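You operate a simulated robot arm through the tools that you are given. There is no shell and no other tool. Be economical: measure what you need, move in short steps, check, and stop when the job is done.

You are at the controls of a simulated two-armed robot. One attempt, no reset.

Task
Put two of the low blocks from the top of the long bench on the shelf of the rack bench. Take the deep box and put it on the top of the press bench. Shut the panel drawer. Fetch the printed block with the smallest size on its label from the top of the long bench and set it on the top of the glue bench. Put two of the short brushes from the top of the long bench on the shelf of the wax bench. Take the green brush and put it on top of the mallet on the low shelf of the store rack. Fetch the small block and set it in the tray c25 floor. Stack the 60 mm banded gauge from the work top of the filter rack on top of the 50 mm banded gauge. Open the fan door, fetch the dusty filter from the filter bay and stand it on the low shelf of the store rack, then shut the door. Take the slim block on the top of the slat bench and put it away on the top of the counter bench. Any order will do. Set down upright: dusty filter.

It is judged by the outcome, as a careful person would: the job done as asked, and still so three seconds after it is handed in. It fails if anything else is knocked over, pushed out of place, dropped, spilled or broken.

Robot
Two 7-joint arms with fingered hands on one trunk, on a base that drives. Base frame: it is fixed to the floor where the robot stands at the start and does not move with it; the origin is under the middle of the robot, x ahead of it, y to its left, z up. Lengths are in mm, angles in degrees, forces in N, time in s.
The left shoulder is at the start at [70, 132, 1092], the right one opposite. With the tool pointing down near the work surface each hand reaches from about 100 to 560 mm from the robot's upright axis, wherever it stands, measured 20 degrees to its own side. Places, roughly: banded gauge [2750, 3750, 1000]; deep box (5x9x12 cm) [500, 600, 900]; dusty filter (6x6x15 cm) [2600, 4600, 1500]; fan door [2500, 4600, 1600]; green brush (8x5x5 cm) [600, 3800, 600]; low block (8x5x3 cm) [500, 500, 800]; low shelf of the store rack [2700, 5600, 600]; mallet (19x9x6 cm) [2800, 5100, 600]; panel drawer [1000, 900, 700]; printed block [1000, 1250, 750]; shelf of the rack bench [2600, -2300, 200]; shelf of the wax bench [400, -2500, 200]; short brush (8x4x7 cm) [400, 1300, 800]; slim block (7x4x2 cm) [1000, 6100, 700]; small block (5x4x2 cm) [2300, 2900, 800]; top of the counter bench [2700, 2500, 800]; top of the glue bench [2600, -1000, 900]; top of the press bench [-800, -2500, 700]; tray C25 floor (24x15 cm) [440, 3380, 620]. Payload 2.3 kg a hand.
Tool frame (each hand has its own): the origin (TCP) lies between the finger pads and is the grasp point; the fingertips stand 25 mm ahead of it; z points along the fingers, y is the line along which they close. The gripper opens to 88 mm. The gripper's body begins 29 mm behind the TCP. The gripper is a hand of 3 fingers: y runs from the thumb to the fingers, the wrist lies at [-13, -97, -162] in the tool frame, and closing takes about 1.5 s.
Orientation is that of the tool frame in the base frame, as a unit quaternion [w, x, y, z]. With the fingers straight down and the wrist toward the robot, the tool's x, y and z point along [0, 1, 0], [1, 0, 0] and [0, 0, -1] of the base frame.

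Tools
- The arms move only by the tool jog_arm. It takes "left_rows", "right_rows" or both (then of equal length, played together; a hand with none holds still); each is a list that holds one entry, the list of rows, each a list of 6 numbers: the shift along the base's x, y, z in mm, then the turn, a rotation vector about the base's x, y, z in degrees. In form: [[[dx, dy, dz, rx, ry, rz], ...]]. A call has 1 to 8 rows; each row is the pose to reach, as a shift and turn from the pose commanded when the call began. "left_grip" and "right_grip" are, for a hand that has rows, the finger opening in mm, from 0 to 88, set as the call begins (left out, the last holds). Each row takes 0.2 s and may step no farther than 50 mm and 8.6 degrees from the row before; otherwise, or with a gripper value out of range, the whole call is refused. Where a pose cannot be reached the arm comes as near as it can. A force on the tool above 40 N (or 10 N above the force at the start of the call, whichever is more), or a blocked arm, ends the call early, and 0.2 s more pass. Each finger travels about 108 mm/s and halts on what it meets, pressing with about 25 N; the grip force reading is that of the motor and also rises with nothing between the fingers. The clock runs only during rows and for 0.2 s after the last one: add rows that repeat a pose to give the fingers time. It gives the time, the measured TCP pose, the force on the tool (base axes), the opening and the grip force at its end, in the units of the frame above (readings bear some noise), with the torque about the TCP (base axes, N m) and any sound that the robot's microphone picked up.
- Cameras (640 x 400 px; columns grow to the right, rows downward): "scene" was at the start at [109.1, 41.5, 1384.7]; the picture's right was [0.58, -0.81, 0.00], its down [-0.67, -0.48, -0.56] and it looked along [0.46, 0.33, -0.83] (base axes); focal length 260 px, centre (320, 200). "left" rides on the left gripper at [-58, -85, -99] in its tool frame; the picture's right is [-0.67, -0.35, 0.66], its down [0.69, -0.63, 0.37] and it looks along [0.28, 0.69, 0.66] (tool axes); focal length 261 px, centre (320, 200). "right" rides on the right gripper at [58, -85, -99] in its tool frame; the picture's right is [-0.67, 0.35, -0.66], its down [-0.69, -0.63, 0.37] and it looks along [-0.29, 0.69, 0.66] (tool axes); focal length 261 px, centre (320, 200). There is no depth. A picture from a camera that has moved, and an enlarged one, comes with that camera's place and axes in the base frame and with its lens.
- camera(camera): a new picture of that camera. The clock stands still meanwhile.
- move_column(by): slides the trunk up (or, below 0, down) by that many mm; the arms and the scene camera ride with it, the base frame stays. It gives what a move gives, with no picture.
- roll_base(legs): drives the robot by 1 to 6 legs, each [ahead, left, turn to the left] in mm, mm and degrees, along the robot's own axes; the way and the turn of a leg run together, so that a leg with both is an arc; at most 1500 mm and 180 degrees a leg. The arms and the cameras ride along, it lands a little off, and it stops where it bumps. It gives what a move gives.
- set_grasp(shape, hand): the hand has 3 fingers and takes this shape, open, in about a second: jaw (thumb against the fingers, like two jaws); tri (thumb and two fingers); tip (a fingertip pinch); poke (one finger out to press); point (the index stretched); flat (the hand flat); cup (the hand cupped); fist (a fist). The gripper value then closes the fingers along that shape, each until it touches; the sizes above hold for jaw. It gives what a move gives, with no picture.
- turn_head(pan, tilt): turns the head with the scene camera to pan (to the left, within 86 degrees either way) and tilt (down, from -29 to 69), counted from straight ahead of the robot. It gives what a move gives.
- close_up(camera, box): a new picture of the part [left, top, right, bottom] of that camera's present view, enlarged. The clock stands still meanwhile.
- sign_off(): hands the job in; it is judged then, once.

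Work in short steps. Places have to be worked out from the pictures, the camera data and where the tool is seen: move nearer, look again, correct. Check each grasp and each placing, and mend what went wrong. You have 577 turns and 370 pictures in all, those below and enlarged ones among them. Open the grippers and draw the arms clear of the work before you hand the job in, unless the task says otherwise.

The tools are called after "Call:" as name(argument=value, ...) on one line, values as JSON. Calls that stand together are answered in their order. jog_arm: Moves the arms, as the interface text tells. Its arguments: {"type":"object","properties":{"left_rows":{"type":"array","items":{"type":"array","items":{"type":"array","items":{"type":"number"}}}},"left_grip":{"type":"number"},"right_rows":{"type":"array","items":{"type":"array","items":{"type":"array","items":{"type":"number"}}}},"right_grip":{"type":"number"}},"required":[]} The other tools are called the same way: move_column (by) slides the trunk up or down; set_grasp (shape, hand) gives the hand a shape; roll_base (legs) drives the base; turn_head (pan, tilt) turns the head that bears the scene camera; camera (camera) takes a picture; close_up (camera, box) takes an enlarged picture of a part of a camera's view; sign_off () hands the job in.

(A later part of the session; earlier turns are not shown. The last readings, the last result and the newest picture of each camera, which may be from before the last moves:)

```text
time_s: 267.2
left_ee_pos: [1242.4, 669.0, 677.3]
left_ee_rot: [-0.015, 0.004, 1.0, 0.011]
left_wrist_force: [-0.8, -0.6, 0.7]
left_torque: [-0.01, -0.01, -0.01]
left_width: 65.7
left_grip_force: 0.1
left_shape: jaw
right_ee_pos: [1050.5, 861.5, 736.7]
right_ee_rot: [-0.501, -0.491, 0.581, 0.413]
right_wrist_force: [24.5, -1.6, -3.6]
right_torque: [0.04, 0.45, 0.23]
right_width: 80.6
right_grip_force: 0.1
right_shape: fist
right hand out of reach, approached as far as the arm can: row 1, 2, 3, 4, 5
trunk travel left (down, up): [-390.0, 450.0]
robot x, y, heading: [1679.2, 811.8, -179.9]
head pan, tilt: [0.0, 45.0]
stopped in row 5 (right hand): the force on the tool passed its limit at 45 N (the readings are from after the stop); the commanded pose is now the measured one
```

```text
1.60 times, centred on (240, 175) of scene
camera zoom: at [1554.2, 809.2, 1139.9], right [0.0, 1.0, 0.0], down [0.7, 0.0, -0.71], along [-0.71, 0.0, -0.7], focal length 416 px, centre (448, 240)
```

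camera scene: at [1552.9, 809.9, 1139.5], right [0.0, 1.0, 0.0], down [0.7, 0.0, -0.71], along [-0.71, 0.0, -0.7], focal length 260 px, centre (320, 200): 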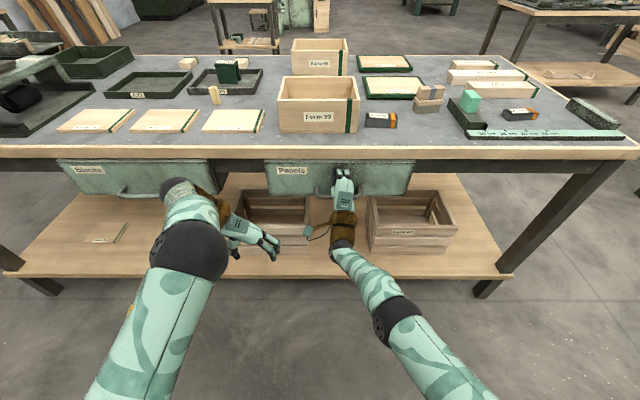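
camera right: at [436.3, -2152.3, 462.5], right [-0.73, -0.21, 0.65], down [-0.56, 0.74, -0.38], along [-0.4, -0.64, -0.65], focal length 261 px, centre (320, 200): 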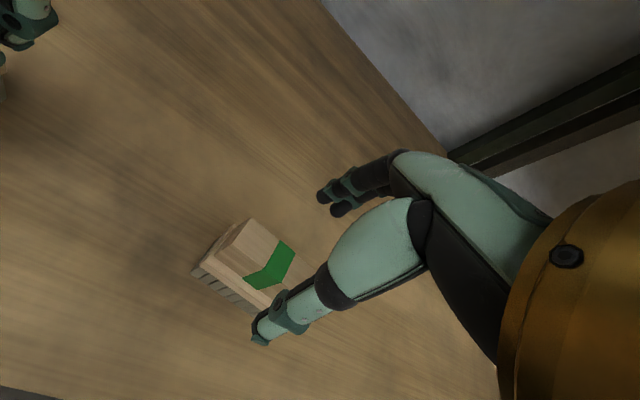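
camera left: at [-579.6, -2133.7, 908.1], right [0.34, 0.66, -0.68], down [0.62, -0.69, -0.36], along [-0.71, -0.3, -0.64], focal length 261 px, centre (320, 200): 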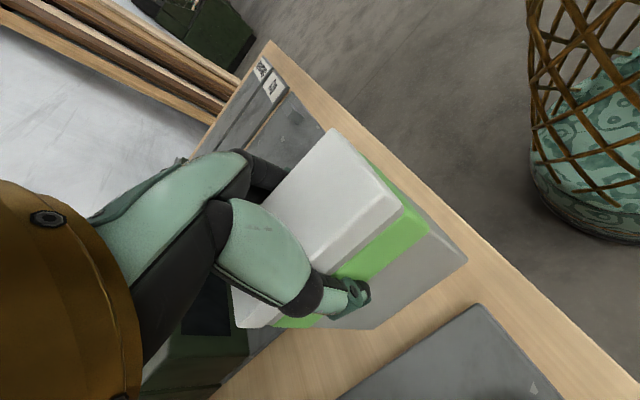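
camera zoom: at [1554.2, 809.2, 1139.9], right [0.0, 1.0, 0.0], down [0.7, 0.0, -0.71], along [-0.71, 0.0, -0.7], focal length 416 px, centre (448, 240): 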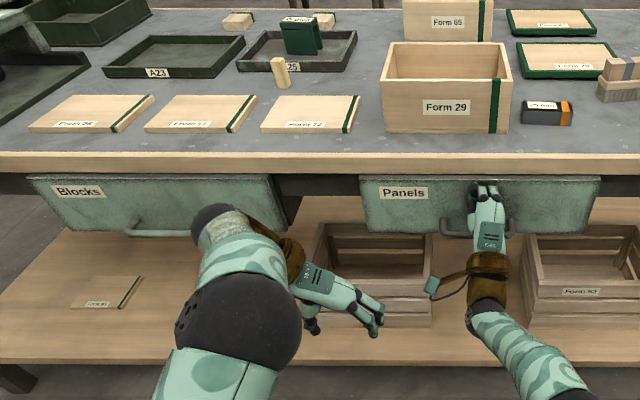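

Retract slightly, move base 40 mm closer (arm was at its reach), and push once more to confirm it's fully shut.

Call:
jog_arm(right_rows=[[[25, 0, -8, 0, 0, 0], [50, 0, -8, 0, 0, 0]]])

Call:
roll_base(legs=[[40, 0, 0]])

Call:
jog_arm(right_rows=[[[-5, 0, 0, 0, 0, 0], [-10, 0, 0, 0, 0, 0], [-15, 0, 0, 0, 0, 0], [-20, 0, 0, 0, 0, 0], [-25, 0, 0, 0, 0, 0], [-30, 0, 0, 0, 0, 0], [-35, 0, 0, 0, 0, 0]]])

```text
time_s: 267.8
left_ee_pos: [1239.0, 668.8, 674.1]
left_ee_rot: [-0.012, 0.004, 1.0, 0.011]
left_wrist_force: [-0.3, 0.0, 0.9]
left_torque: [-0.02, 0.0, 0.01]
left_width: 65.8
left_grip_force: 0.0
left_shape: jaw
right_ee_pos: [1098.2, 862.7, 725.8]
right_ee_rot: [-0.5, -0.491, 0.582, 0.412]
right_wrist_force: [-0.1, 0.4, -0.2]
right_torque: [0.02, 0.03, 0.01]
right_width: 0.0
right_grip_force: 0.0
right_shape: fist
trunk travel left (down, up): [-390.0, 450.0]
robot x, y, heading: [1677.7, 808.6, -179.6]
head pan, tilt: [0.0, 45.0]
```

```text
time_s: 268.7
left_ee_pos: [1198.8, 668.1, 674.6]
left_ee_rot: [-0.013, 0.003, 1.0, 0.011]
left_wrist_force: [0.4, -0.5, 0.0]
left_torque: [0.0, 0.0, 0.0]
left_width: 65.9
left_grip_force: 0.0
left_shape: jaw
right_ee_pos: [1057.1, 862.0, 726.3]
right_ee_rot: [-0.5, -0.492, 0.582, 0.412]
right_wrist_force: [1.7, 0.5, -0.3]
right_torque: [-0.01, 0.05, 0.01]
right_width: 0.0
right_grip_force: 0.1
right_shape: fist
trunk travel left (down, up): [-390.0, 450.0]
robot x, y, heading: [1639.2, 807.7, -179.7]
head pan, tilt: [0.0, 45.0]
```

```text
time_s: 269.4
left_ee_pos: [1204.1, 669.2, 678.2]
left_ee_rot: [-0.015, 0.004, 1.0, 0.011]
left_wrist_force: [-0.2, 0.7, -0.7]
left_torque: [0.02, 0.01, -0.03]
left_width: 65.8
left_grip_force: 0.1
left_shape: jaw
right_ee_pos: [1053.4, 862.4, 725.8]
right_ee_rot: [-0.5, -0.492, 0.582, 0.411]
right_wrist_force: [25.0, 1.9, -4.2]
right_torque: [0.04, 0.47, 0.24]
right_width: 80.7
right_grip_force: 0.1
right_shape: fist
trunk travel left (down, up): [-390.0, 450.0]
robot x, y, heading: [1639.5, 810.4, -179.7]
head pan, tilt: [0.0, 45.0]
stopped in row 3 (right hand): the force on the tool passed its limit at 47 N (the readings are from after the stop); the commanded pose is now the measured one
```

Hard stop: drawer shut. Retract, restore the right hand to jaw pointing down, and raise the trunk.

Call:
jog_arm(right_rows=[[[40, 0, 0, 0, 0, 0], [80, 0, 0, 0, 0, 0], [120, 0, 0, 0, 0, 0]]])

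Call:
roll_base(legs=[[-180, 0, 0]])

Call:
jog_arm(right_rows=[[[0, 0, 0, 0, -8, 0], [0, 0, 0, 0, -16, 0], [0, 0, 0, 0, -24, 0], [0, 0, 0, 0, -32, 0], [0, 0, 0, 0, -40, 0], [0, 0, 0, 0, -48, 0], [0, 0, 0, 0, -56, 0], [0, 0, 0, 0, -64, 0]]])

Call:
jog_arm(right_rows=[[[0, 0, 0, 0, -8, 0], [0, 0, 0, 0, -16, 0], [0, 0, 0, 0, -16, 0]]])

Call:
set_grasp(hand="right", shape="jaw")

Call:
move_column(by=330)

```text
time_s: 270.2
left_ee_pos: [1200.6, 668.4, 674.4]
left_ee_rot: [-0.013, 0.003, 1.0, 0.009]
left_wrist_force: [0.6, 0.1, -1.1]
left_torque: [0.01, 0.0, -0.01]
left_width: 65.6
left_grip_force: 0.0
left_shape: jaw
right_ee_pos: [1158.8, 860.7, 725.3]
right_ee_rot: [-0.499, -0.493, 0.583, 0.41]
right_wrist_force: [-0.3, 0.2, 0.2]
right_torque: [0.01, 0.02, 0.01]
right_width: 0.0
right_grip_force: 0.1
right_shape: fist
right hand out of reach, approached as far as the arm can: row 3
trunk travel left (down, up): [-390.0, 450.0]
robot x, y, heading: [1642.9, 808.2, -180.1]
head pan, tilt: [0.0, 45.0]
```

```text
time_s: 271.7
left_ee_pos: [1381.0, 669.5, 673.7]
left_ee_rot: [-0.013, 0.003, 1.0, 0.01]
left_wrist_force: [0.2, 0.0, 0.3]
left_torque: [0.0, 0.01, 0.0]
left_width: 65.8
left_grip_force: 0.0
left_shape: jaw
right_ee_pos: [1338.7, 860.6, 725.7]
right_ee_rot: [-0.499, -0.494, 0.582, 0.41]
right_wrist_force: [0.2, 0.2, 0.5]
right_torque: [-0.01, -0.01, -0.03]
right_width: 0.1
right_grip_force: 0.1
right_shape: fist
trunk travel left (down, up): [-390.0, 450.0]
robot x, y, heading: [1815.4, 809.4, -179.8]
head pan, tilt: [0.0, 45.0]
```

```text
time_s: 273.5
left_ee_pos: [1381.5, 668.9, 674.0]
left_ee_rot: [-0.013, 0.003, 1.0, 0.01]
left_wrist_force: [0.2, -0.2, 0.7]
left_torque: [-0.02, -0.01, -0.02]
left_width: 65.7
left_grip_force: 0.1
left_shape: jaw
right_ee_pos: [1338.4, 860.6, 726.4]
right_ee_rot: [-0.113, -0.636, 0.759, 0.085]
right_wrist_force: [0.3, -0.1, 0.3]
right_torque: [0.03, 0.02, 0.02]
right_width: 0.0
right_grip_force: 0.1
right_shape: fist
trunk travel left (down, up): [-390.0, 450.0]
robot x, y, heading: [1816.9, 811.1, -179.6]
head pan, tilt: [0.0, 45.0]
```

```text
time_s: 274.3
left_ee_pos: [1380.8, 669.5, 675.6]
left_ee_rot: [-0.013, 0.002, 1.0, 0.011]
left_wrist_force: [-0.3, -1.3, -0.1]
left_torque: [0.02, 0.02, 0.01]
left_width: 65.7
left_grip_force: 0.0
left_shape: jaw
right_ee_pos: [1338.9, 861.1, 727.6]
right_ee_rot: [-0.008, -0.641, 0.767, -0.004]
right_wrist_force: [-0.2, -0.6, 0.9]
right_torque: [0.01, 0.0, 0.05]
right_width: 0.0
right_grip_force: 0.1
right_shape: fist
trunk travel left (down, up): [-390.0, 450.0]
robot x, y, heading: [1821.1, 816.7, -179.9]
head pan, tilt: [0.0, 45.0]
```

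```text
time_s: 275.2
left_ee_pos: [1380.6, 669.3, 674.1]
left_ee_rot: [-0.013, 0.002, 1.0, 0.011]
left_wrist_force: [-0.6, -0.2, 0.5]
left_torque: [-0.02, 0.03, -0.01]
left_width: 65.8
left_grip_force: 0.0
left_shape: jaw
right_ee_pos: [1338.7, 861.7, 725.0]
right_ee_rot: [-0.007, -0.641, 0.767, -0.004]
right_wrist_force: [0.2, 0.4, 0.7]
right_torque: [0.01, -0.03, 0.01]
right_width: 87.8
right_grip_force: 0.1
right_shape: jaw
trunk travel left (down, up): [-390.0, 450.0]
robot x, y, heading: [1820.9, 812.0, -179.7]
head pan, tilt: [0.0, 45.0]
```

```text
time_s: 278.5
left_ee_pos: [1380.2, 668.9, 1004.4]
left_ee_rot: [-0.013, 0.003, 1.0, 0.011]
left_wrist_force: [0.3, -0.1, -0.2]
left_torque: [0.01, 0.02, 0.01]
left_width: 65.6
left_grip_force: 0.0
left_shape: jaw
right_ee_pos: [1338.6, 860.4, 1054.9]
right_ee_rot: [-0.007, -0.642, 0.767, -0.003]
right_wrist_force: [0.1, 0.6, 1.1]
right_torque: [-0.03, -0.03, 0.0]
right_width: 87.5
right_grip_force: 0.0
right_shape: jaw
trunk travel left (down, up): [-720.0, 120.0]
robot x, y, heading: [1817.6, 811.3, -179.6]
head pan, tilt: [0.0, 45.0]
```

Drive to reach the 20 mm block (≈885,1347).

Call:
roll_base(legs=[[0, -446, 0], [455, 0, 0]])

Call:
turn_head(pan=-10, tilt=55)

Call:
camera(camera="scene")

Call:
camera(camera="right")

```text
time_s: 283.5
left_ee_pos: [932.9, 1119.6, 1005.7]
left_ee_rot: [-0.014, 0.004, 1.0, 0.01]
left_wrist_force: [-0.1, 1.1, -0.4]
left_torque: [0.01, 0.02, -0.01]
left_width: 65.7
left_grip_force: 0.1
left_shape: jaw
right_ee_pos: [892.5, 1310.6, 1055.6]
right_ee_rot: [-0.009, -0.641, 0.768, -0.003]
right_wrist_force: [-0.2, -0.5, 0.0]
right_torque: [0.01, 0.0, 0.01]
right_width: 87.3
right_grip_force: 0.1
right_shape: jaw
trunk travel left (down, up): [-720.0, 120.0]
robot x, y, heading: [1372.1, 1259.8, -180.1]
head pan, tilt: [0.0, 45.0]
```

```text
time_s: 284.2
left_ee_pos: [931.0, 1120.2, 1005.1]
left_ee_rot: [-0.013, 0.003, 1.0, 0.01]
left_wrist_force: [0.0, -0.3, -0.3]
left_torque: [0.04, 0.0, 0.0]
left_width: 65.8
left_grip_force: 0.1
left_shape: jaw
right_ee_pos: [891.0, 1311.9, 1054.5]
right_ee_rot: [-0.008, -0.641, 0.767, -0.003]
right_wrist_force: [-0.3, -0.6, -0.4]
right_torque: [0.01, -0.01, -0.01]
right_width: 87.4
right_grip_force: 0.1
right_shape: jaw
trunk travel left (down, up): [-720.0, 120.0]
robot x, y, heading: [1368.9, 1260.5, -180.0]
head pan, tilt: [-10.0, 55.0]
```

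```text
300 pictures are left
camera scene: at [1251.2, 1272.5, 1455.7], right [0.17, 0.99, 0.0], down [0.81, -0.14, -0.57], along [-0.57, 0.1, -0.82], focal length 260 px, centre (320, 200)
```

scene: 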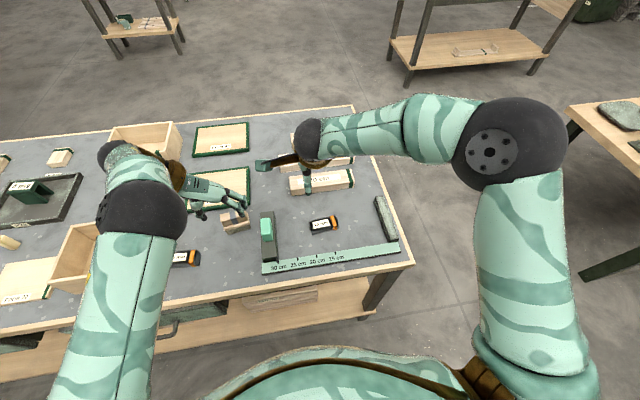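

```text
299 pictures are left
camera right: at [965.2, 1240.6, 1156.8], right [-0.22, 0.73, 0.65], down [0.74, 0.56, -0.38], along [-0.64, 0.39, -0.66], focal length 261 px, centre (320, 200)
```

right: 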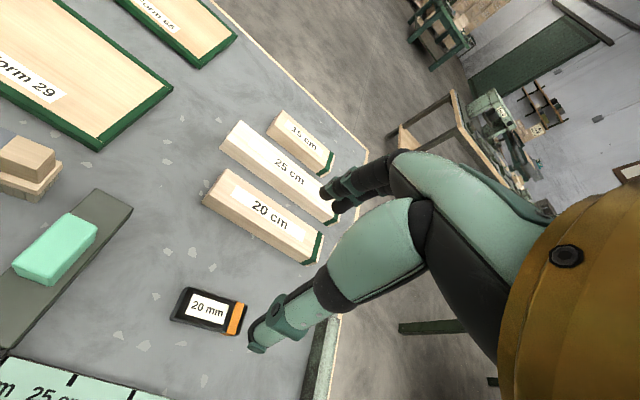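

20 mm block centre ≈(891,1342), long axis along y. Turn +13° and hover at 865.

Call:
jog_arm(right_rows=[[[0, 15, -40, 0, 0, 6], [0, 30, -80, 0, 0, 13], [0, 30, -120, 0, 0, 13], [0, 30, -160, 0, 0, 13], [0, 30, -190, 0, 0, 13], [0, 30, -190, 0, 0, 13]]], right_grip=75)

Call:
camera(camera="right")

```text
time_s: 285.6
left_ee_pos: [932.9, 1120.2, 1004.6]
left_ee_rot: [-0.013, 0.004, 1.0, 0.011]
left_wrist_force: [0.0, -0.2, -0.9]
left_torque: [-0.03, 0.0, -0.02]
left_width: 65.6
left_grip_force: 0.1
left_shape: jaw
right_ee_pos: [887.9, 1341.1, 864.9]
right_ee_rot: [0.007, 0.723, -0.691, 0.005]
right_wrist_force: [0.1, 0.5, 0.6]
right_torque: [0.01, -0.02, -0.03]
right_width: 75.2
right_grip_force: 0.1
right_shape: jaw
trunk travel left (down, up): [-720.0, 120.0]
robot x, y, heading: [1372.4, 1258.5, -180.0]
head pan, tilt: [-10.0, 55.0]
```

```text
298 pictures are left
camera right: at [977.1, 1288.9, 967.7], right [-0.38, 0.66, 0.65], down [0.59, 0.71, -0.38], along [-0.71, 0.24, -0.66], focal length 261 px, centre (320, 200)
```

right: 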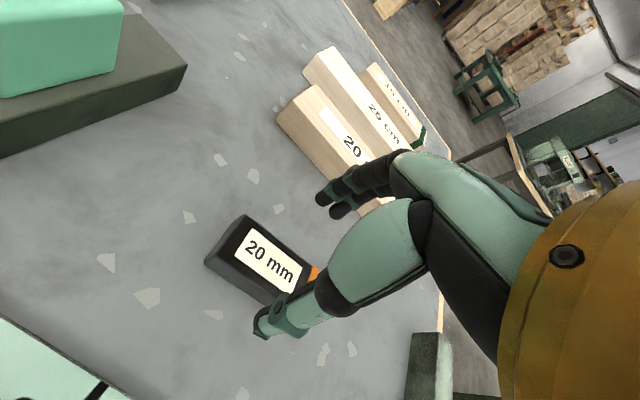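

Block centre x≈901. Shift +12, descend, close.

Call:
jog_arm(right_rows=[[[12, 1, -10, 0, 0, -2], [12, 1, -25, 0, 0, -2], [12, 1, -37, 0, 0, -2], [12, 1, -37, 0, 0, -2]]])

Call:
jog_arm(right_rows=[[[0, 0, 0, 0, 0, 0], [0, 0, 0, 0, 0, 0], [0, 0, 0, 0, 0, 0], [0, 0, 0, 0, 0, 0]]], right_grip=10)

Call:
jog_arm(right_rows=[[[0, 0, 20, 0, 0, 0], [0, 0, 60, 0, 0, 0], [0, 0, 110, 0, 0, 0], [0, 0, 160, 0, 0, 0], [0, 0, 200, 0, 0, 0]]])

Call:
camera(camera="right")

```text
time_s: 286.6
left_ee_pos: [932.5, 1120.1, 1003.5]
left_ee_rot: [-0.013, 0.003, 1.0, 0.011]
left_wrist_force: [0.0, 0.4, 0.2]
left_torque: [-0.04, 0.02, -0.02]
left_width: 65.7
left_grip_force: 0.1
left_shape: jaw
right_ee_pos: [902.1, 1342.0, 828.6]
right_ee_rot: [0.007, 0.711, -0.703, 0.006]
right_wrist_force: [0.3, 0.0, 0.1]
right_torque: [0.02, 0.0, -0.03]
right_width: 75.2
right_grip_force: 0.0
right_shape: jaw
trunk travel left (down, up): [-720.0, 120.0]
robot x, y, heading: [1369.4, 1264.2, -179.9]
head pan, tilt: [-10.0, 55.0]
```

```text
time_s: 287.6
left_ee_pos: [931.6, 1117.6, 1004.2]
left_ee_rot: [-0.013, 0.003, 1.0, 0.01]
left_wrist_force: [-0.4, -0.2, 0.1]
left_torque: [0.02, -0.01, 0.03]
left_width: 65.7
left_grip_force: 0.0
left_shape: jaw
right_ee_pos: [900.9, 1343.8, 828.5]
right_ee_rot: [0.007, 0.712, -0.702, 0.005]
right_wrist_force: [0.6, 1.5, 0.0]
right_torque: [0.03, 0.0, 0.02]
right_width: 30.7
right_grip_force: 25.0
right_shape: jaw
trunk travel left (down, up): [-720.0, 120.0]
robot x, y, heading: [1369.3, 1261.4, -179.6]
head pan, tilt: [-10.0, 55.0]
```

```text
time_s: 288.8
left_ee_pos: [932.4, 1118.6, 1004.5]
left_ee_rot: [-0.013, 0.004, 1.0, 0.01]
left_wrist_force: [0.0, 0.1, 0.0]
left_torque: [0.02, -0.05, -0.03]
left_width: 65.6
left_grip_force: 0.0
left_shape: jaw
right_ee_pos: [903.4, 1346.0, 1028.9]
right_ee_rot: [0.008, 0.71, -0.704, 0.007]
right_wrist_force: [0.5, 0.3, -1.4]
right_torque: [0.02, -0.01, 0.0]
right_width: 30.6
right_grip_force: 25.0
right_shape: jaw
trunk travel left (down, up): [-720.0, 120.0]
robot x, y, heading: [1370.8, 1262.3, -179.9]
head pan, tilt: [-10.0, 55.0]
```

```text
297 pictures are left
camera right: at [990.1, 1289.8, 1131.1], right [-0.35, 0.68, 0.64], down [0.62, 0.68, -0.38], along [-0.7, 0.27, -0.66], focal length 261 px, centre (320, 200)
```

right: 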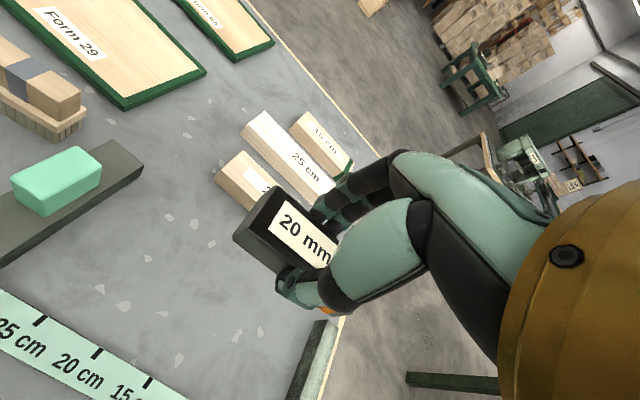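

Held. Drive to the glue bench.

Call:
roll_base(legs=[[-300, 0, 0], [0, 0, 180], [0, -1200, 0], [0, -900, 0]])

Call:
turn_head(pan=0, tilt=35)

Call:
camera(camera="scene")

```text
time_s: 308.1
left_ee_pos: [2055.4, -696.5, 1004.6]
left_ee_rot: [0.011, 1.0, -0.023, 0.013]
left_wrist_force: [-0.2, -0.3, 0.0]
left_torque: [-0.02, -0.03, 0.02]
left_width: 65.6
left_grip_force: 0.0
left_shape: jaw
right_ee_pos: [2076.0, -921.8, 1029.5]
right_ee_rot: [-0.006, 0.717, 0.697, 0.007]
right_wrist_force: [-0.3, -1.0, -2.0]
right_torque: [0.0, 0.02, 0.0]
right_width: 30.0
right_grip_force: 25.6
right_shape: jaw
trunk travel left (down, up): [-720.0, 120.0]
robot x, y, heading: [1609.5, -819.2, -1.9]
head pan, tilt: [-10.0, 55.0]
```

```text
time_s: 308.9
left_ee_pos: [2055.7, -696.1, 1004.7]
left_ee_rot: [0.011, 1.0, -0.022, 0.012]
left_wrist_force: [-0.3, -0.2, -0.6]
left_torque: [0.02, 0.02, -0.01]
left_width: 65.6
left_grip_force: 0.1
left_shape: jaw
right_ee_pos: [2074.9, -922.4, 1029.6]
right_ee_rot: [-0.006, 0.717, 0.697, 0.008]
right_wrist_force: [0.1, -0.7, -1.6]
right_torque: [-0.01, 0.0, 0.01]
right_width: 30.2
right_grip_force: 24.9
right_shape: jaw
trunk travel left (down, up): [-720.0, 120.0]
robot x, y, heading: [1613.1, -821.1, -2.1]
head pan, tilt: [0.0, 35.0]
```

```text
296 pictures are left
camera scene: at [1749.6, -825.2, 1483.8], right [-0.03, -1.0, 0.0], down [-0.57, 0.02, -0.82], along [0.82, -0.03, -0.57], focal length 260 px, centre (320, 200)
```

scene: 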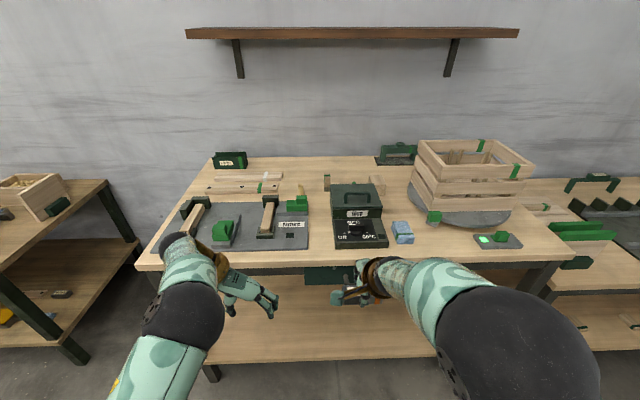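

Free wood spot at about (2385,−1285) between the blue piece and the green-switch plate. Drive so the block is above it.

Call:
roll_base(legs=[[0, -365, 2], [250, 0, 0]])

Call:
turn_head(pan=-10, tilt=50)

Call:
camera(camera="scene")

Call:
camera(camera="right")

```text
time_s: 312.7
left_ee_pos: [2289.9, -1049.7, 1004.7]
left_ee_rot: [0.011, 1.0, -0.005, 0.014]
left_wrist_force: [0.5, -0.3, 0.4]
left_torque: [0.0, -0.03, 0.0]
left_width: 65.4
left_grip_force: 0.1
left_shape: jaw
right_ee_pos: [2318.1, -1276.3, 1030.3]
right_ee_rot: [-0.005, 0.704, 0.71, 0.008]
right_wrist_force: [0.2, 0.1, -0.8]
right_torque: [0.01, 0.0, 0.01]
right_width: 30.1
right_grip_force: 24.9
right_shape: jaw
trunk travel left (down, up): [-720.0, 120.0]
robot x, y, heading: [1848.2, -1189.7, -0.1]
head pan, tilt: [0.0, 35.0]
```

```text
time_s: 313.4
left_ee_pos: [2291.4, -1050.1, 1004.9]
left_ee_rot: [0.011, 1.0, -0.004, 0.012]
left_wrist_force: [1.1, -0.5, 0.1]
left_torque: [0.03, 0.01, 0.02]
left_width: 65.7
left_grip_force: 0.1
left_shape: jaw
right_ee_pos: [2320.4, -1276.2, 1028.7]
right_ee_rot: [-0.006, 0.705, 0.71, 0.009]
right_wrist_force: [-0.1, -0.1, -0.8]
right_torque: [0.01, 0.0, 0.01]
right_width: 30.1
right_grip_force: 25.0
right_shape: jaw
trunk travel left (down, up): [-720.0, 120.0]
robot x, y, heading: [1852.4, -1196.0, -0.0]
head pan, tilt: [-10.0, 50.0]
```

```text
295 pictures are left
camera scene: at [1978.5, -1203.6, 1462.2], right [-0.17, -0.99, 0.0], down [-0.76, 0.13, -0.64], along [0.63, -0.11, -0.77], focal length 260 px, centre (320, 200)
```

scene: 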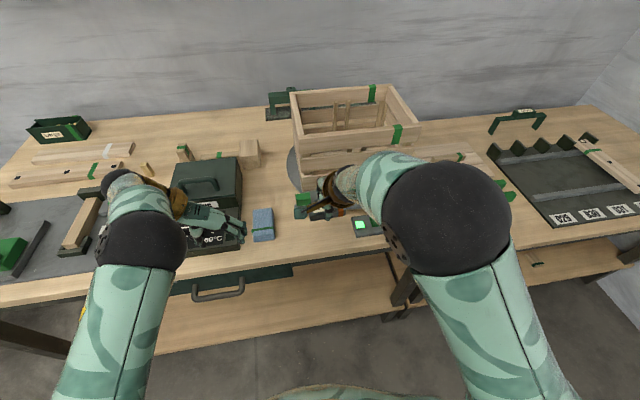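

```text
294 pictures are left
camera right: at [2235.8, -1221.2, 1130.6], right [0.35, -0.68, 0.64], down [-0.62, -0.68, -0.38], along [0.7, -0.27, -0.66], focal length 261 px, centre (320, 200)
```

right: 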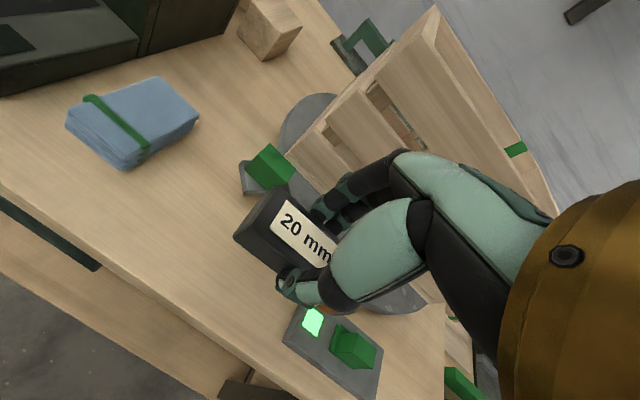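

Clear spot confirmed at (2355,−1276). Lower to contact.

Call:
jog_arm(right_rows=[[[15, 0, -35, 0, 0, 0], [30, 0, -70, 0, 0, 0], [35, 0, -105, 0, 0, 0], [35, 0, -125, 0, 0, 0], [35, 0, -135, 0, 0, 0], [35, 0, -135, 0, 0, 0]]])

Call:
jog_arm(right_rows=[[[0, 0, -6, 0, 0, 0], [0, 0, -12, 0, 0, 0], [0, 0, -18, 0, 0, 0], [0, 0, -24, 0, 0, 0], [0, 0, -30, 0, 0, 0], [0, 0, -36, 0, 0, 0], [0, 0, -42, 0, 0, 0]]])

```text
time_s: 314.7
left_ee_pos: [2283.1, -1050.8, 1008.4]
left_ee_rot: [0.01, 1.0, -0.005, 0.016]
left_wrist_force: [0.6, -0.1, -0.2]
left_torque: [0.01, -0.02, 0.02]
left_width: 65.7
left_grip_force: 0.1
left_shape: jaw
right_ee_pos: [2354.9, -1274.9, 906.7]
right_ee_rot: [0.005, 0.705, 0.709, 0.02]
right_wrist_force: [-9.7, -1.2, 30.1]
right_torque: [0.04, 0.5, 0.03]
right_width: 32.5
right_grip_force: 24.8
right_shape: jaw
trunk travel left (down, up): [-720.0, 120.0]
robot x, y, heading: [1849.2, -1191.2, 0.2]
head pan, tilt: [-10.0, 50.0]
stopped in row 6 (right hand): the force on the tool passed its limit at 46 N (the readings are from after the stop); the commanded pose is now the measured one
```

```text
time_s: 315.0
left_ee_pos: [2283.1, -1049.2, 1008.4]
left_ee_rot: [0.012, 1.0, -0.005, 0.018]
left_wrist_force: [1.1, -0.7, -1.3]
left_torque: [0.01, 0.02, 0.01]
left_width: 65.8
left_grip_force: 0.1
left_shape: jaw
right_ee_pos: [2358.6, -1275.1, 905.4]
right_ee_rot: [0.01, 0.706, 0.708, 0.025]
right_wrist_force: [-9.1, 0.4, 28.4]
right_torque: [0.06, 0.72, 0.03]
right_width: 32.5
right_grip_force: 25.4
right_shape: jaw
trunk travel left (down, up): [-720.0, 120.0]
robot x, y, heading: [1850.6, -1194.6, 0.3]
head pan, tilt: [-10.0, 50.0]
stopped in row 1 (right hand): the force on the tool passed its limit at 46 N (the readings are from after the stop); the commanded pose is now the measured one
```

Contact at TCP≈906. Verify what it's resting on.

Call:
camera(camera="right")

Call:
close_up(camera="scene", box=[230, 150, 430, 275])

```text
293 pictures are left
camera right: at [2269.2, -1219.9, 1004.1], right [0.32, -0.68, 0.66], down [-0.61, -0.68, -0.41], along [0.73, -0.27, -0.63], focal length 261 px, centre (320, 200)
```

right: 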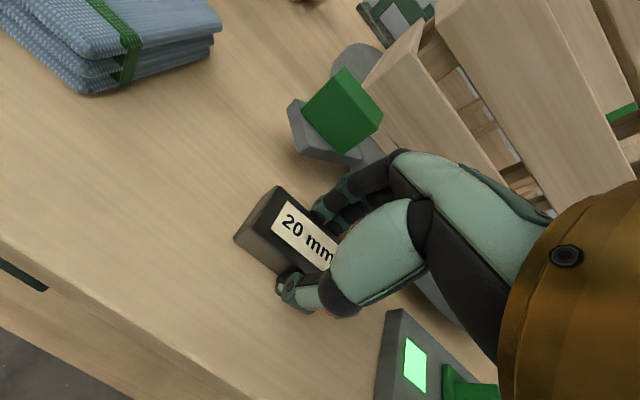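

```text
3.20 times, centred on (330, 212) of scene
camera zoom: at [1966.1, -1202.5, 1463.3], right [-0.17, -0.98, 0.0], down [-0.75, 0.13, -0.65], along [0.64, -0.11, -0.76], focal length 832 px, centre (288, 160)
```

zoom: 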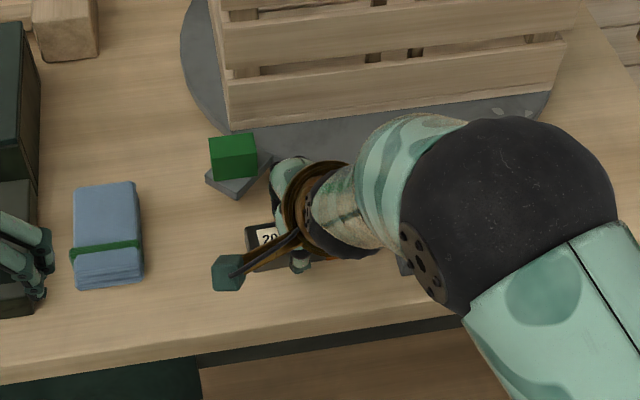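

It rests on the bench wood. Open and lift.

Call:
jog_arm(right_rows=[[[0, 0, 3, 0, 0, 0], [0, 0, 3, 0, 0, 0], [0, 0, 3, 0, 0, 0], [0, 0, 25, 0, 0, 0], [0, 0, 65, 0, 0, 0], [0, 0, 110, 0, 0, 0], [-30, 0, 140, 0, 0, 0]]], right_grip=62)

Call:
camera(camera="right")

```text
time_s: 316.6
left_ee_pos: [2289.7, -1050.1, 1005.7]
left_ee_rot: [0.011, 1.0, -0.005, 0.015]
left_wrist_force: [-0.5, -0.6, 0.3]
left_torque: [0.0, 0.02, 0.0]
left_width: 65.7
left_grip_force: 0.0
left_shape: jaw
right_ee_pos: [2331.3, -1275.9, 1040.6]
right_ee_rot: [0.005, 0.705, 0.709, 0.02]
right_wrist_force: [0.6, -0.5, 0.1]
right_torque: [0.01, 0.0, 0.02]
right_width: 61.9
right_grip_force: 0.0
right_shape: jaw
trunk travel left (down, up): [-720.0, 120.0]
robot x, y, heading: [1850.1, -1188.1, 0.0]
head pan, tilt: [-10.0, 50.0]
```

```text
291 pictures are left
camera right: at [2243.9, -1220.6, 1140.0], right [0.33, -0.68, 0.65], down [-0.61, -0.68, -0.4], along [0.72, -0.27, -0.64], focal length 261 px, centre (320, 200)
```

right: 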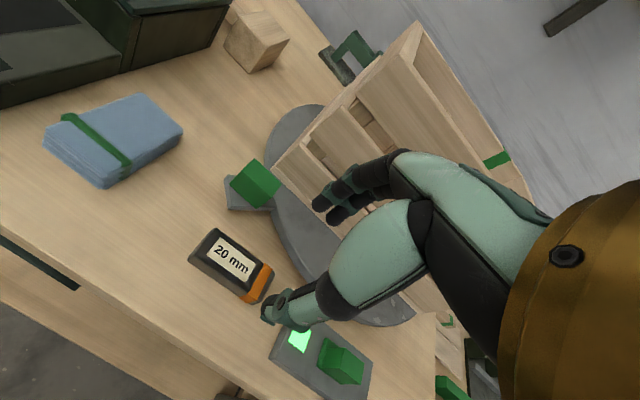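

Printed block is placed. Head north to the counter bench area.

Call:
roll_base(legs=[[-200, 0, 0], [0, 1300, 0], [0, 1300, 0], [0, 1250, 0]])

Call:
turn_head(pan=10, tilt=30)

Call:
camera(camera="scene")

```text
time_s: 336.3
left_ee_pos: [2022.2, 2800.8, 1004.6]
left_ee_rot: [0.01, 1.0, 0.015, 0.013]
left_wrist_force: [-0.6, 0.9, 0.1]
left_torque: [0.01, -0.02, 0.0]
left_width: 65.6
left_grip_force: 0.0
left_shape: jaw
right_ee_pos: [2073.6, 2576.5, 1040.1]
right_ee_rot: [0.005, 0.691, 0.722, 0.02]
right_wrist_force: [0.0, -0.4, -1.0]
right_torque: [-0.01, -0.03, 0.04]
right_width: 61.9
right_grip_force: 0.1
right_shape: jaw
trunk travel left (down, up): [-720.0, 120.0]
robot x, y, heading: [1588.3, 2644.1, 2.6]
head pan, tilt: [-10.0, 50.0]
```

```text
time_s: 337.1
left_ee_pos: [2022.4, 2799.9, 1004.6]
left_ee_rot: [0.01, 1.0, 0.016, 0.014]
left_wrist_force: [0.5, -0.1, -0.9]
left_torque: [-0.02, 0.0, 0.01]
left_width: 65.9
left_grip_force: 0.0
left_shape: jaw
right_ee_pos: [2073.5, 2575.7, 1040.6]
right_ee_rot: [0.005, 0.691, 0.722, 0.02]
right_wrist_force: [0.0, 0.3, 0.1]
right_torque: [-0.02, -0.02, 0.0]
right_width: 61.6
right_grip_force: 0.0
right_shape: jaw
trunk travel left (down, up): [-720.0, 120.0]
robot x, y, heading: [1590.0, 2638.9, 2.4]
head pan, tilt: [10.0, 30.0]
```

```text
290 pictures are left
camera scene: at [1727.1, 2664.0, 1491.7], right [0.21, -0.98, 0.0], down [-0.49, -0.11, -0.87], along [0.85, 0.19, -0.5], focal length 260 px, centre (320, 200)
```

scene: 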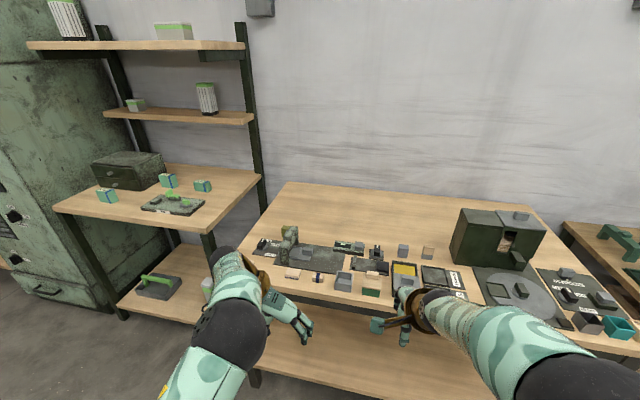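

Zoom on the counter bench items and the rack.

Call:
close_up(camera="scene", box=[230, 210, 640, 350])

Call:
close_up(camera="scene", box=[50, 140, 260, 240])

```text
1.56 times, centred on (435, 280) of scene
camera zoom: at [1727.1, 2664.0, 1491.7], right [0.21, -0.98, 0.0], down [-0.49, -0.11, -0.87], along [0.85, 0.19, -0.5], focal length 406 px, centre (140, 75)
```

zoom: 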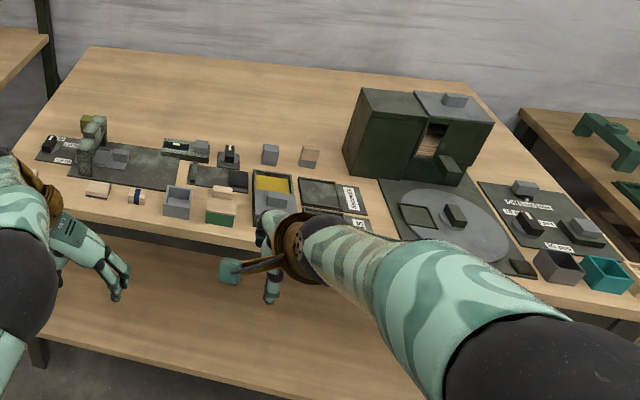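

```text
3.05 times, centred on (155, 190) of scene
camera zoom: at [1727.1, 2664.0, 1491.7], right [0.21, -0.98, 0.0], down [-0.49, -0.11, -0.87], along [0.85, 0.19, -0.5], focal length 792 px, centre (823, 230)
```

zoom: 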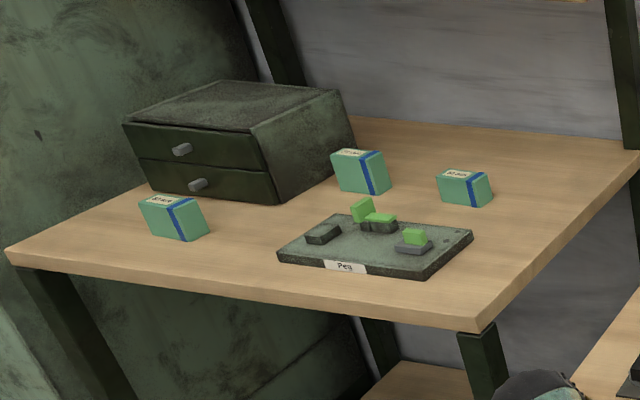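

Small wooden block at ≈(2310,2887). Bring the left hand above it.

Call:
roll_base(legs=[[275, 80, -2.4]])

Call:
camera(camera="left")

Call:
turn_head(pan=10, tilt=50)

Call:
camera(camera="scene")

```text
time_s: 339.1
left_ee_pos: [2299.1, 2869.1, 1004.8]
left_ee_rot: [0.01, 1.0, -0.004, 0.014]
left_wrist_force: [0.5, -0.6, -0.1]
left_torque: [-0.04, 0.0, 0.02]
left_width: 65.8
left_grip_force: 0.1
left_shape: jaw
right_ee_pos: [2341.2, 2644.4, 1041.2]
right_ee_rot: [0.005, 0.705, 0.709, 0.021]
right_wrist_force: [0.5, -0.5, -0.4]
right_torque: [0.02, 0.04, -0.01]
right_width: 61.7
right_grip_force: 0.0
right_shape: jaw
trunk travel left (down, up): [-720.0, 120.0]
robot x, y, heading: [1858.0, 2731.7, 0.3]
head pan, tilt: [10.0, 30.0]
```

```text
287 pictures are left
camera left: at [2238.6, 2958.0, 1100.3], right [-0.65, 0.34, -0.68], down [0.7, 0.62, -0.36], along [0.3, -0.71, -0.64], focal length 261 px, centre (320, 200)
```

left: 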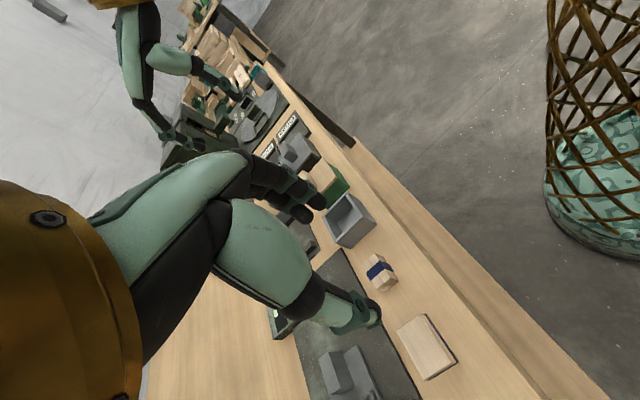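

```text
time_s: 339.9
left_ee_pos: [2300.4, 2870.4, 1005.7]
left_ee_rot: [0.01, 1.0, -0.003, 0.013]
left_wrist_force: [0.3, -0.1, -0.4]
left_torque: [-0.02, 0.01, 0.0]
left_width: 65.9
left_grip_force: 0.1
left_shape: jaw
right_ee_pos: [2343.8, 2645.4, 1039.1]
right_ee_rot: [0.005, 0.705, 0.709, 0.019]
right_wrist_force: [0.6, 1.2, 0.9]
right_torque: [0.0, 0.02, 0.01]
right_width: 61.9
right_grip_force: 0.0
right_shape: jaw
trunk travel left (down, up): [-720.0, 120.0]
robot x, y, heading: [1858.8, 2730.7, 0.4]
head pan, tilt: [10.0, 50.0]
```

```text
286 pictures are left
camera scene: at [1987.2, 2743.1, 1462.2], right [0.18, -0.98, 0.0], down [-0.75, -0.14, -0.64], along [0.63, 0.11, -0.77], focal length 260 px, centre (320, 200)
```

scene: 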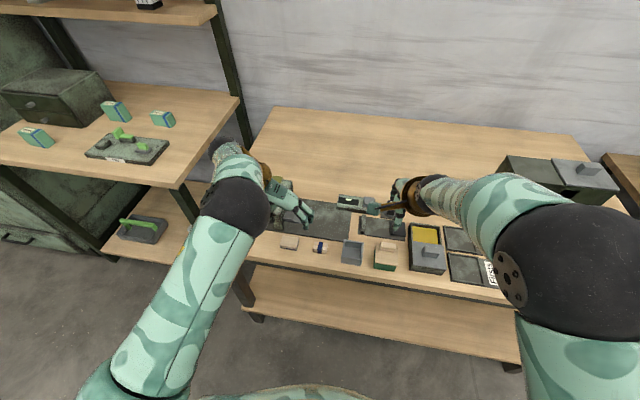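

Small block centre ≈(2357,2896), top ≈795. Move above it and descend partly.

Call:
jog_arm(left_rows=[[[25, 12, -30, 0, 0, 0], [50, 24, -60, 0, 0, 0], [57, 26, -100, 0, 0, 0], [57, 26, -140, 0, 0, 0], [57, 26, -165, 0, 0, 0], [57, 26, -165, 0, 0, 0]]], left_grip=76)

Call:
camera(camera="left")

```text
time_s: 341.3
left_ee_pos: [2330.4, 2900.3, 864.7]
left_ee_rot: [0.01, 1.0, -0.003, 0.014]
left_wrist_force: [-0.3, 0.4, 0.3]
left_torque: [0.04, -0.01, 0.0]
left_width: 76.0
left_grip_force: 0.1
left_shape: jaw
left hand out of reach, approached as far as the arm can: row 3, 4, 5, 6
right_ee_pos: [2342.9, 2645.5, 1040.9]
right_ee_rot: [0.005, 0.705, 0.709, 0.02]
right_wrist_force: [0.8, -0.9, 0.6]
right_torque: [-0.01, 0.0, -0.03]
right_width: 61.8
right_grip_force: 0.0
right_shape: jaw
trunk travel left (down, up): [-720.0, 120.0]
robot x, y, heading: [1859.5, 2728.6, 0.2]
head pan, tilt: [10.0, 50.0]
```

```text
285 pictures are left
camera left: at [2271.4, 2988.7, 958.7], right [-0.65, 0.34, -0.68], down [0.7, 0.62, -0.36], along [0.3, -0.71, -0.64], focal length 261 px, centre (320, 200)
```

left: 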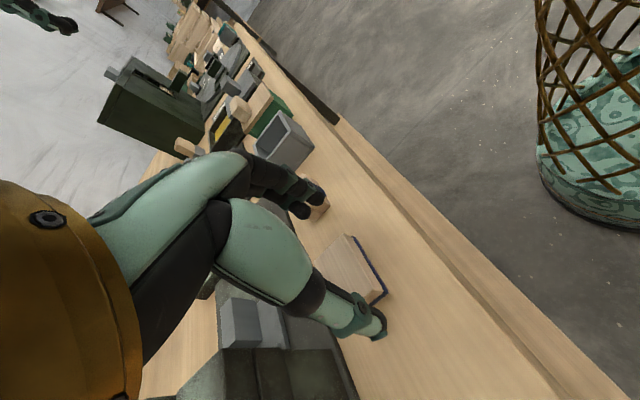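

Reach-limited; move the base forward 30 mm and lower the trunk 40.

Call:
roll_base(legs=[[30, 0, 0]])

Call:
move_column(by=-40)

```text
time_s: 342.2
left_ee_pos: [2358.1, 2900.2, 866.9]
left_ee_rot: [0.011, 1.0, -0.004, 0.015]
left_wrist_force: [-0.2, 0.0, 0.9]
left_torque: [0.01, -0.02, 0.01]
left_width: 75.8
left_grip_force: 0.1
left_shape: jaw
right_ee_pos: [2367.5, 2645.8, 1042.6]
right_ee_rot: [0.006, 0.705, 0.708, 0.022]
right_wrist_force: [-0.8, 0.0, 0.4]
right_torque: [0.03, -0.01, -0.03]
right_width: 62.0
right_grip_force: 0.2
right_shape: jaw
trunk travel left (down, up): [-720.0, 120.0]
robot x, y, heading: [1888.5, 2731.6, 0.4]
head pan, tilt: [10.0, 50.0]
```

```text
time_s: 343.0
left_ee_pos: [2359.7, 2900.2, 825.2]
left_ee_rot: [0.011, 1.0, -0.004, 0.013]
left_wrist_force: [-1.0, -0.9, 6.5]
left_torque: [0.16, 0.04, 0.04]
left_width: 75.9
left_grip_force: 0.0
left_shape: jaw
right_ee_pos: [2371.4, 2644.1, 1000.2]
right_ee_rot: [0.004, 0.705, 0.709, 0.021]
right_wrist_force: [-0.3, -0.1, 0.5]
right_torque: [-0.01, 0.04, -0.01]
right_width: 61.7
right_grip_force: 0.1
right_shape: jaw
trunk travel left (down, up): [-680.0, 160.0]
robot x, y, heading: [1889.2, 2725.9, 0.3]
head pan, tilt: [10.0, 50.0]
```

A slight contact force at tip z≈800; look.

Call:
camera(camera="left")

Call:
close_up(camera="scene", box=[200, 150, 360, 280])

```text
284 pictures are left
camera left: at [2300.7, 2988.4, 919.4], right [-0.65, 0.34, -0.68], down [0.7, 0.62, -0.36], along [0.3, -0.71, -0.64], focal length 261 px, centre (320, 200)
```

left: 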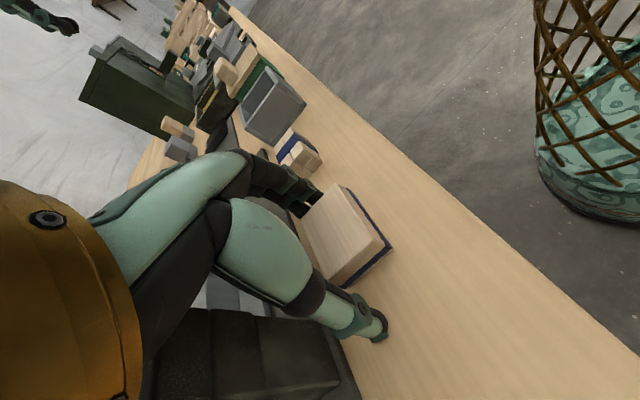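

```text
3.08 times, centred on (280, 215) of scene
camera zoom: at [2015.2, 2742.3, 1422.3], right [0.18, -0.98, 0.0], down [-0.75, -0.14, -0.64], along [0.63, 0.11, -0.77], focal length 800 px, centre (443, 154)
```

zoom: 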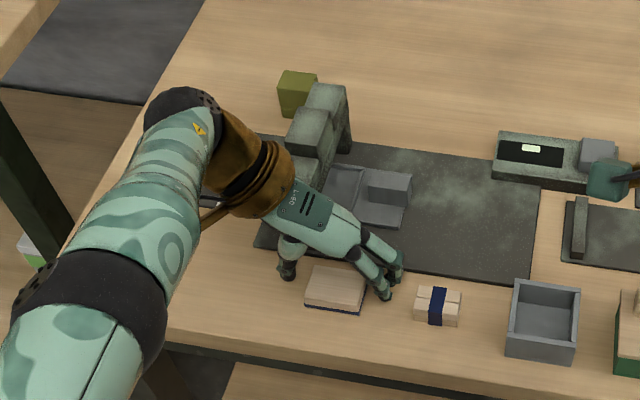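

The fingertips are at the table (z≈800). Raise 3 mm, recentre slightly, and close.

Call:
jog_arm(left_rows=[[[-4, 4, 3, 0, 0, 0], [-4, 4, 3, 0, 0, 0]]])

Call:
jog_arm(left_rows=[[[0, 0, 0, 0, 0, 0], [0, 0, 0, 0, 0, 0], [0, 0, 0, 0, 0, 0], [0, 0, 0, 0, 0, 0]]], left_grip=20)

Call:
jog_arm(left_rows=[[[0, 0, 20, 0, 0, 0], [0, 0, 60, 0, 0, 0], [-10, 0, 110, 0, 0, 0], [-30, 0, 150, 0, 0, 0]]])

Call:
camera(camera="left")

```text
time_s: 343.6
left_ee_pos: [2356.6, 2905.2, 827.5]
left_ee_rot: [0.01, 1.0, -0.005, 0.013]
left_wrist_force: [0.0, 0.8, 0.2]
left_torque: [-0.03, -0.02, -0.03]
left_width: 75.9
left_grip_force: 0.1
left_shape: jaw
right_ee_pos: [2371.6, 2645.6, 1000.9]
right_ee_rot: [0.006, 0.705, 0.708, 0.02]
right_wrist_force: [0.8, -0.1, -0.1]
right_torque: [0.03, 0.01, 0.0]
right_width: 61.9
right_grip_force: 0.1
right_shape: jaw
trunk travel left (down, up): [-680.0, 160.0]
robot x, y, heading: [1889.2, 2726.1, -0.0]
head pan, tilt: [10.0, 50.0]
```

```text
time_s: 344.6
left_ee_pos: [2356.2, 2903.7, 828.9]
left_ee_rot: [0.01, 1.0, -0.004, 0.013]
left_wrist_force: [-1.2, -0.4, -0.4]
left_torque: [-0.03, -0.01, 0.02]
left_width: 42.0
left_grip_force: 25.2
left_shape: jaw
right_ee_pos: [2373.0, 2644.7, 999.6]
right_ee_rot: [0.005, 0.705, 0.709, 0.021]
right_wrist_force: [-1.1, -0.7, 0.6]
right_torque: [0.0, -0.01, -0.01]
right_width: 61.9
right_grip_force: 0.1
right_shape: jaw
trunk travel left (down, up): [-680.0, 160.0]
robot x, y, heading: [1891.7, 2730.4, 0.1]
head pan, tilt: [10.0, 50.0]
```

```text
refused: row 3 steps farther than a row can; nothing moved
```

```text
282 pictures are left
camera left: at [2296.9, 2993.1, 922.1], right [-0.65, 0.34, -0.68], down [0.7, 0.62, -0.36], along [0.3, -0.71, -0.64], focal length 261 px, centre (320, 200)
```

left: 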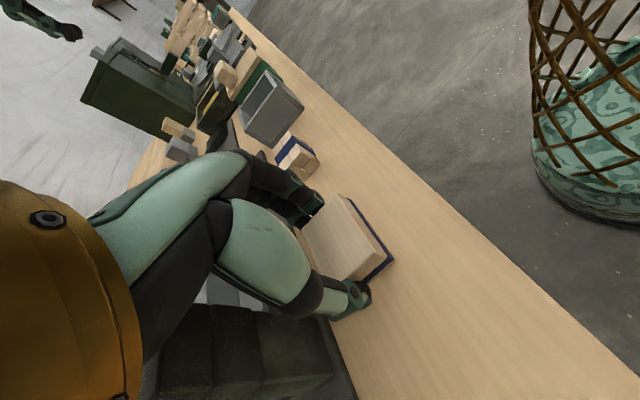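

Gripped at 42 mm. Lift.

Call:
jog_arm(left_rows=[[[0, 0, 20, 0, 0, 0], [0, 0, 60, 0, 0, 0], [-10, 0, 105, 0, 0, 0], [-30, 0, 145, 0, 0, 0]]])

Call:
camera(camera="left")

```text
time_s: 345.6
left_ee_pos: [2325.8, 2902.1, 974.1]
left_ee_rot: [0.011, 1.0, -0.004, 0.014]
left_wrist_force: [-0.5, -0.6, -0.3]
left_torque: [0.0, -0.03, -0.02]
left_width: 41.9
left_grip_force: 25.1
left_shape: jaw
right_ee_pos: [2372.0, 2645.7, 1000.7]
right_ee_rot: [0.005, 0.705, 0.709, 0.022]
right_wrist_force: [0.1, 0.2, 0.6]
right_torque: [0.02, -0.01, 0.01]
right_width: 61.9
right_grip_force: 0.1
right_shape: jaw
trunk travel left (down, up): [-680.0, 160.0]
robot x, y, heading: [1885.6, 2731.3, 0.4]
head pan, tilt: [10.0, 50.0]
```

```text
281 pictures are left
camera left: at [2266.1, 2989.9, 1067.9], right [-0.65, 0.34, -0.68], down [0.7, 0.62, -0.36], along [0.3, -0.71, -0.64], focal length 261 px, centre (320, 200)
```

left: 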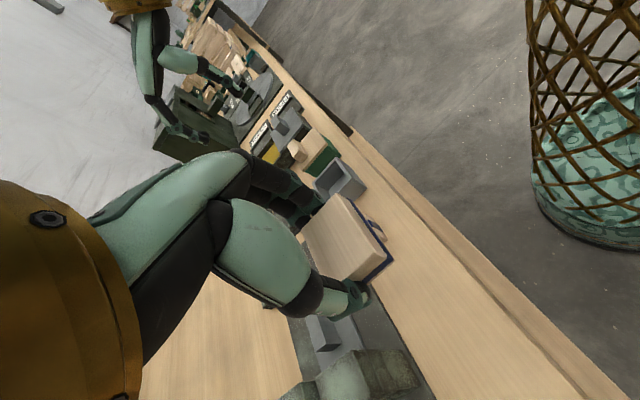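

Small block held. Drive round to the west side of the tray bench.

Call:
roll_base(legs=[[-400, 0, 0], [0, -580, 0], [-1000, 0, 0], [-770, 0, 0], [0, 800, 0]])

Call:
turn_head(pan=15, tilt=40)

Call:
camera(camera="scene")

```text
time_s: 363.3
left_ee_pos: [231.2, 3143.1, 972.1]
left_ee_rot: [0.01, 0.999, -0.033, 0.012]
left_wrist_force: [-0.2, 0.2, 0.2]
left_torque: [-0.04, -0.01, 0.02]
left_width: 42.1
left_grip_force: 25.2
left_shape: jaw
right_ee_pos: [261.2, 2884.6, 1000.1]
right_ee_rot: [0.005, 0.725, 0.688, 0.021]
right_wrist_force: [0.5, -0.4, 0.4]
right_torque: [0.01, 0.03, 0.01]
right_width: 61.6
right_grip_force: 0.0
right_shape: jaw
trunk travel left (down, up): [-680.0, 160.0]
robot x, y, heading: [-216.7, 2998.9, -3.0]
head pan, tilt: [10.0, 50.0]
```

```text
time_s: 364.0
left_ee_pos: [230.1, 3143.9, 972.0]
left_ee_rot: [0.01, 0.999, -0.034, 0.012]
left_wrist_force: [-0.6, 0.0, -0.4]
left_torque: [-0.01, 0.01, -0.04]
left_width: 41.9
left_grip_force: 24.7
left_shape: jaw
right_ee_pos: [261.6, 2885.6, 999.7]
right_ee_rot: [0.006, 0.726, 0.688, 0.02]
right_wrist_force: [0.1, 0.3, 0.3]
right_torque: [0.03, 0.01, 0.01]
right_width: 61.7
right_grip_force: 0.0
right_shape: jaw
trunk travel left (down, up): [-680.0, 160.0]
robot x, y, heading: [-217.2, 2997.1, -3.1]
head pan, tilt: [15.0, 40.0]
```

```text
280 pictures are left
camera scene: at [-81.5, 3011.9, 1436.3], right [0.21, -0.98, 0.0], down [-0.63, -0.13, -0.77], along [0.75, 0.16, -0.64], focal length 260 px, centre (320, 200)
```

scene: 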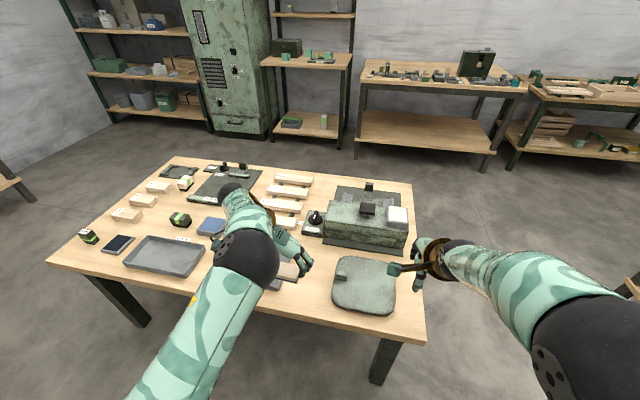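

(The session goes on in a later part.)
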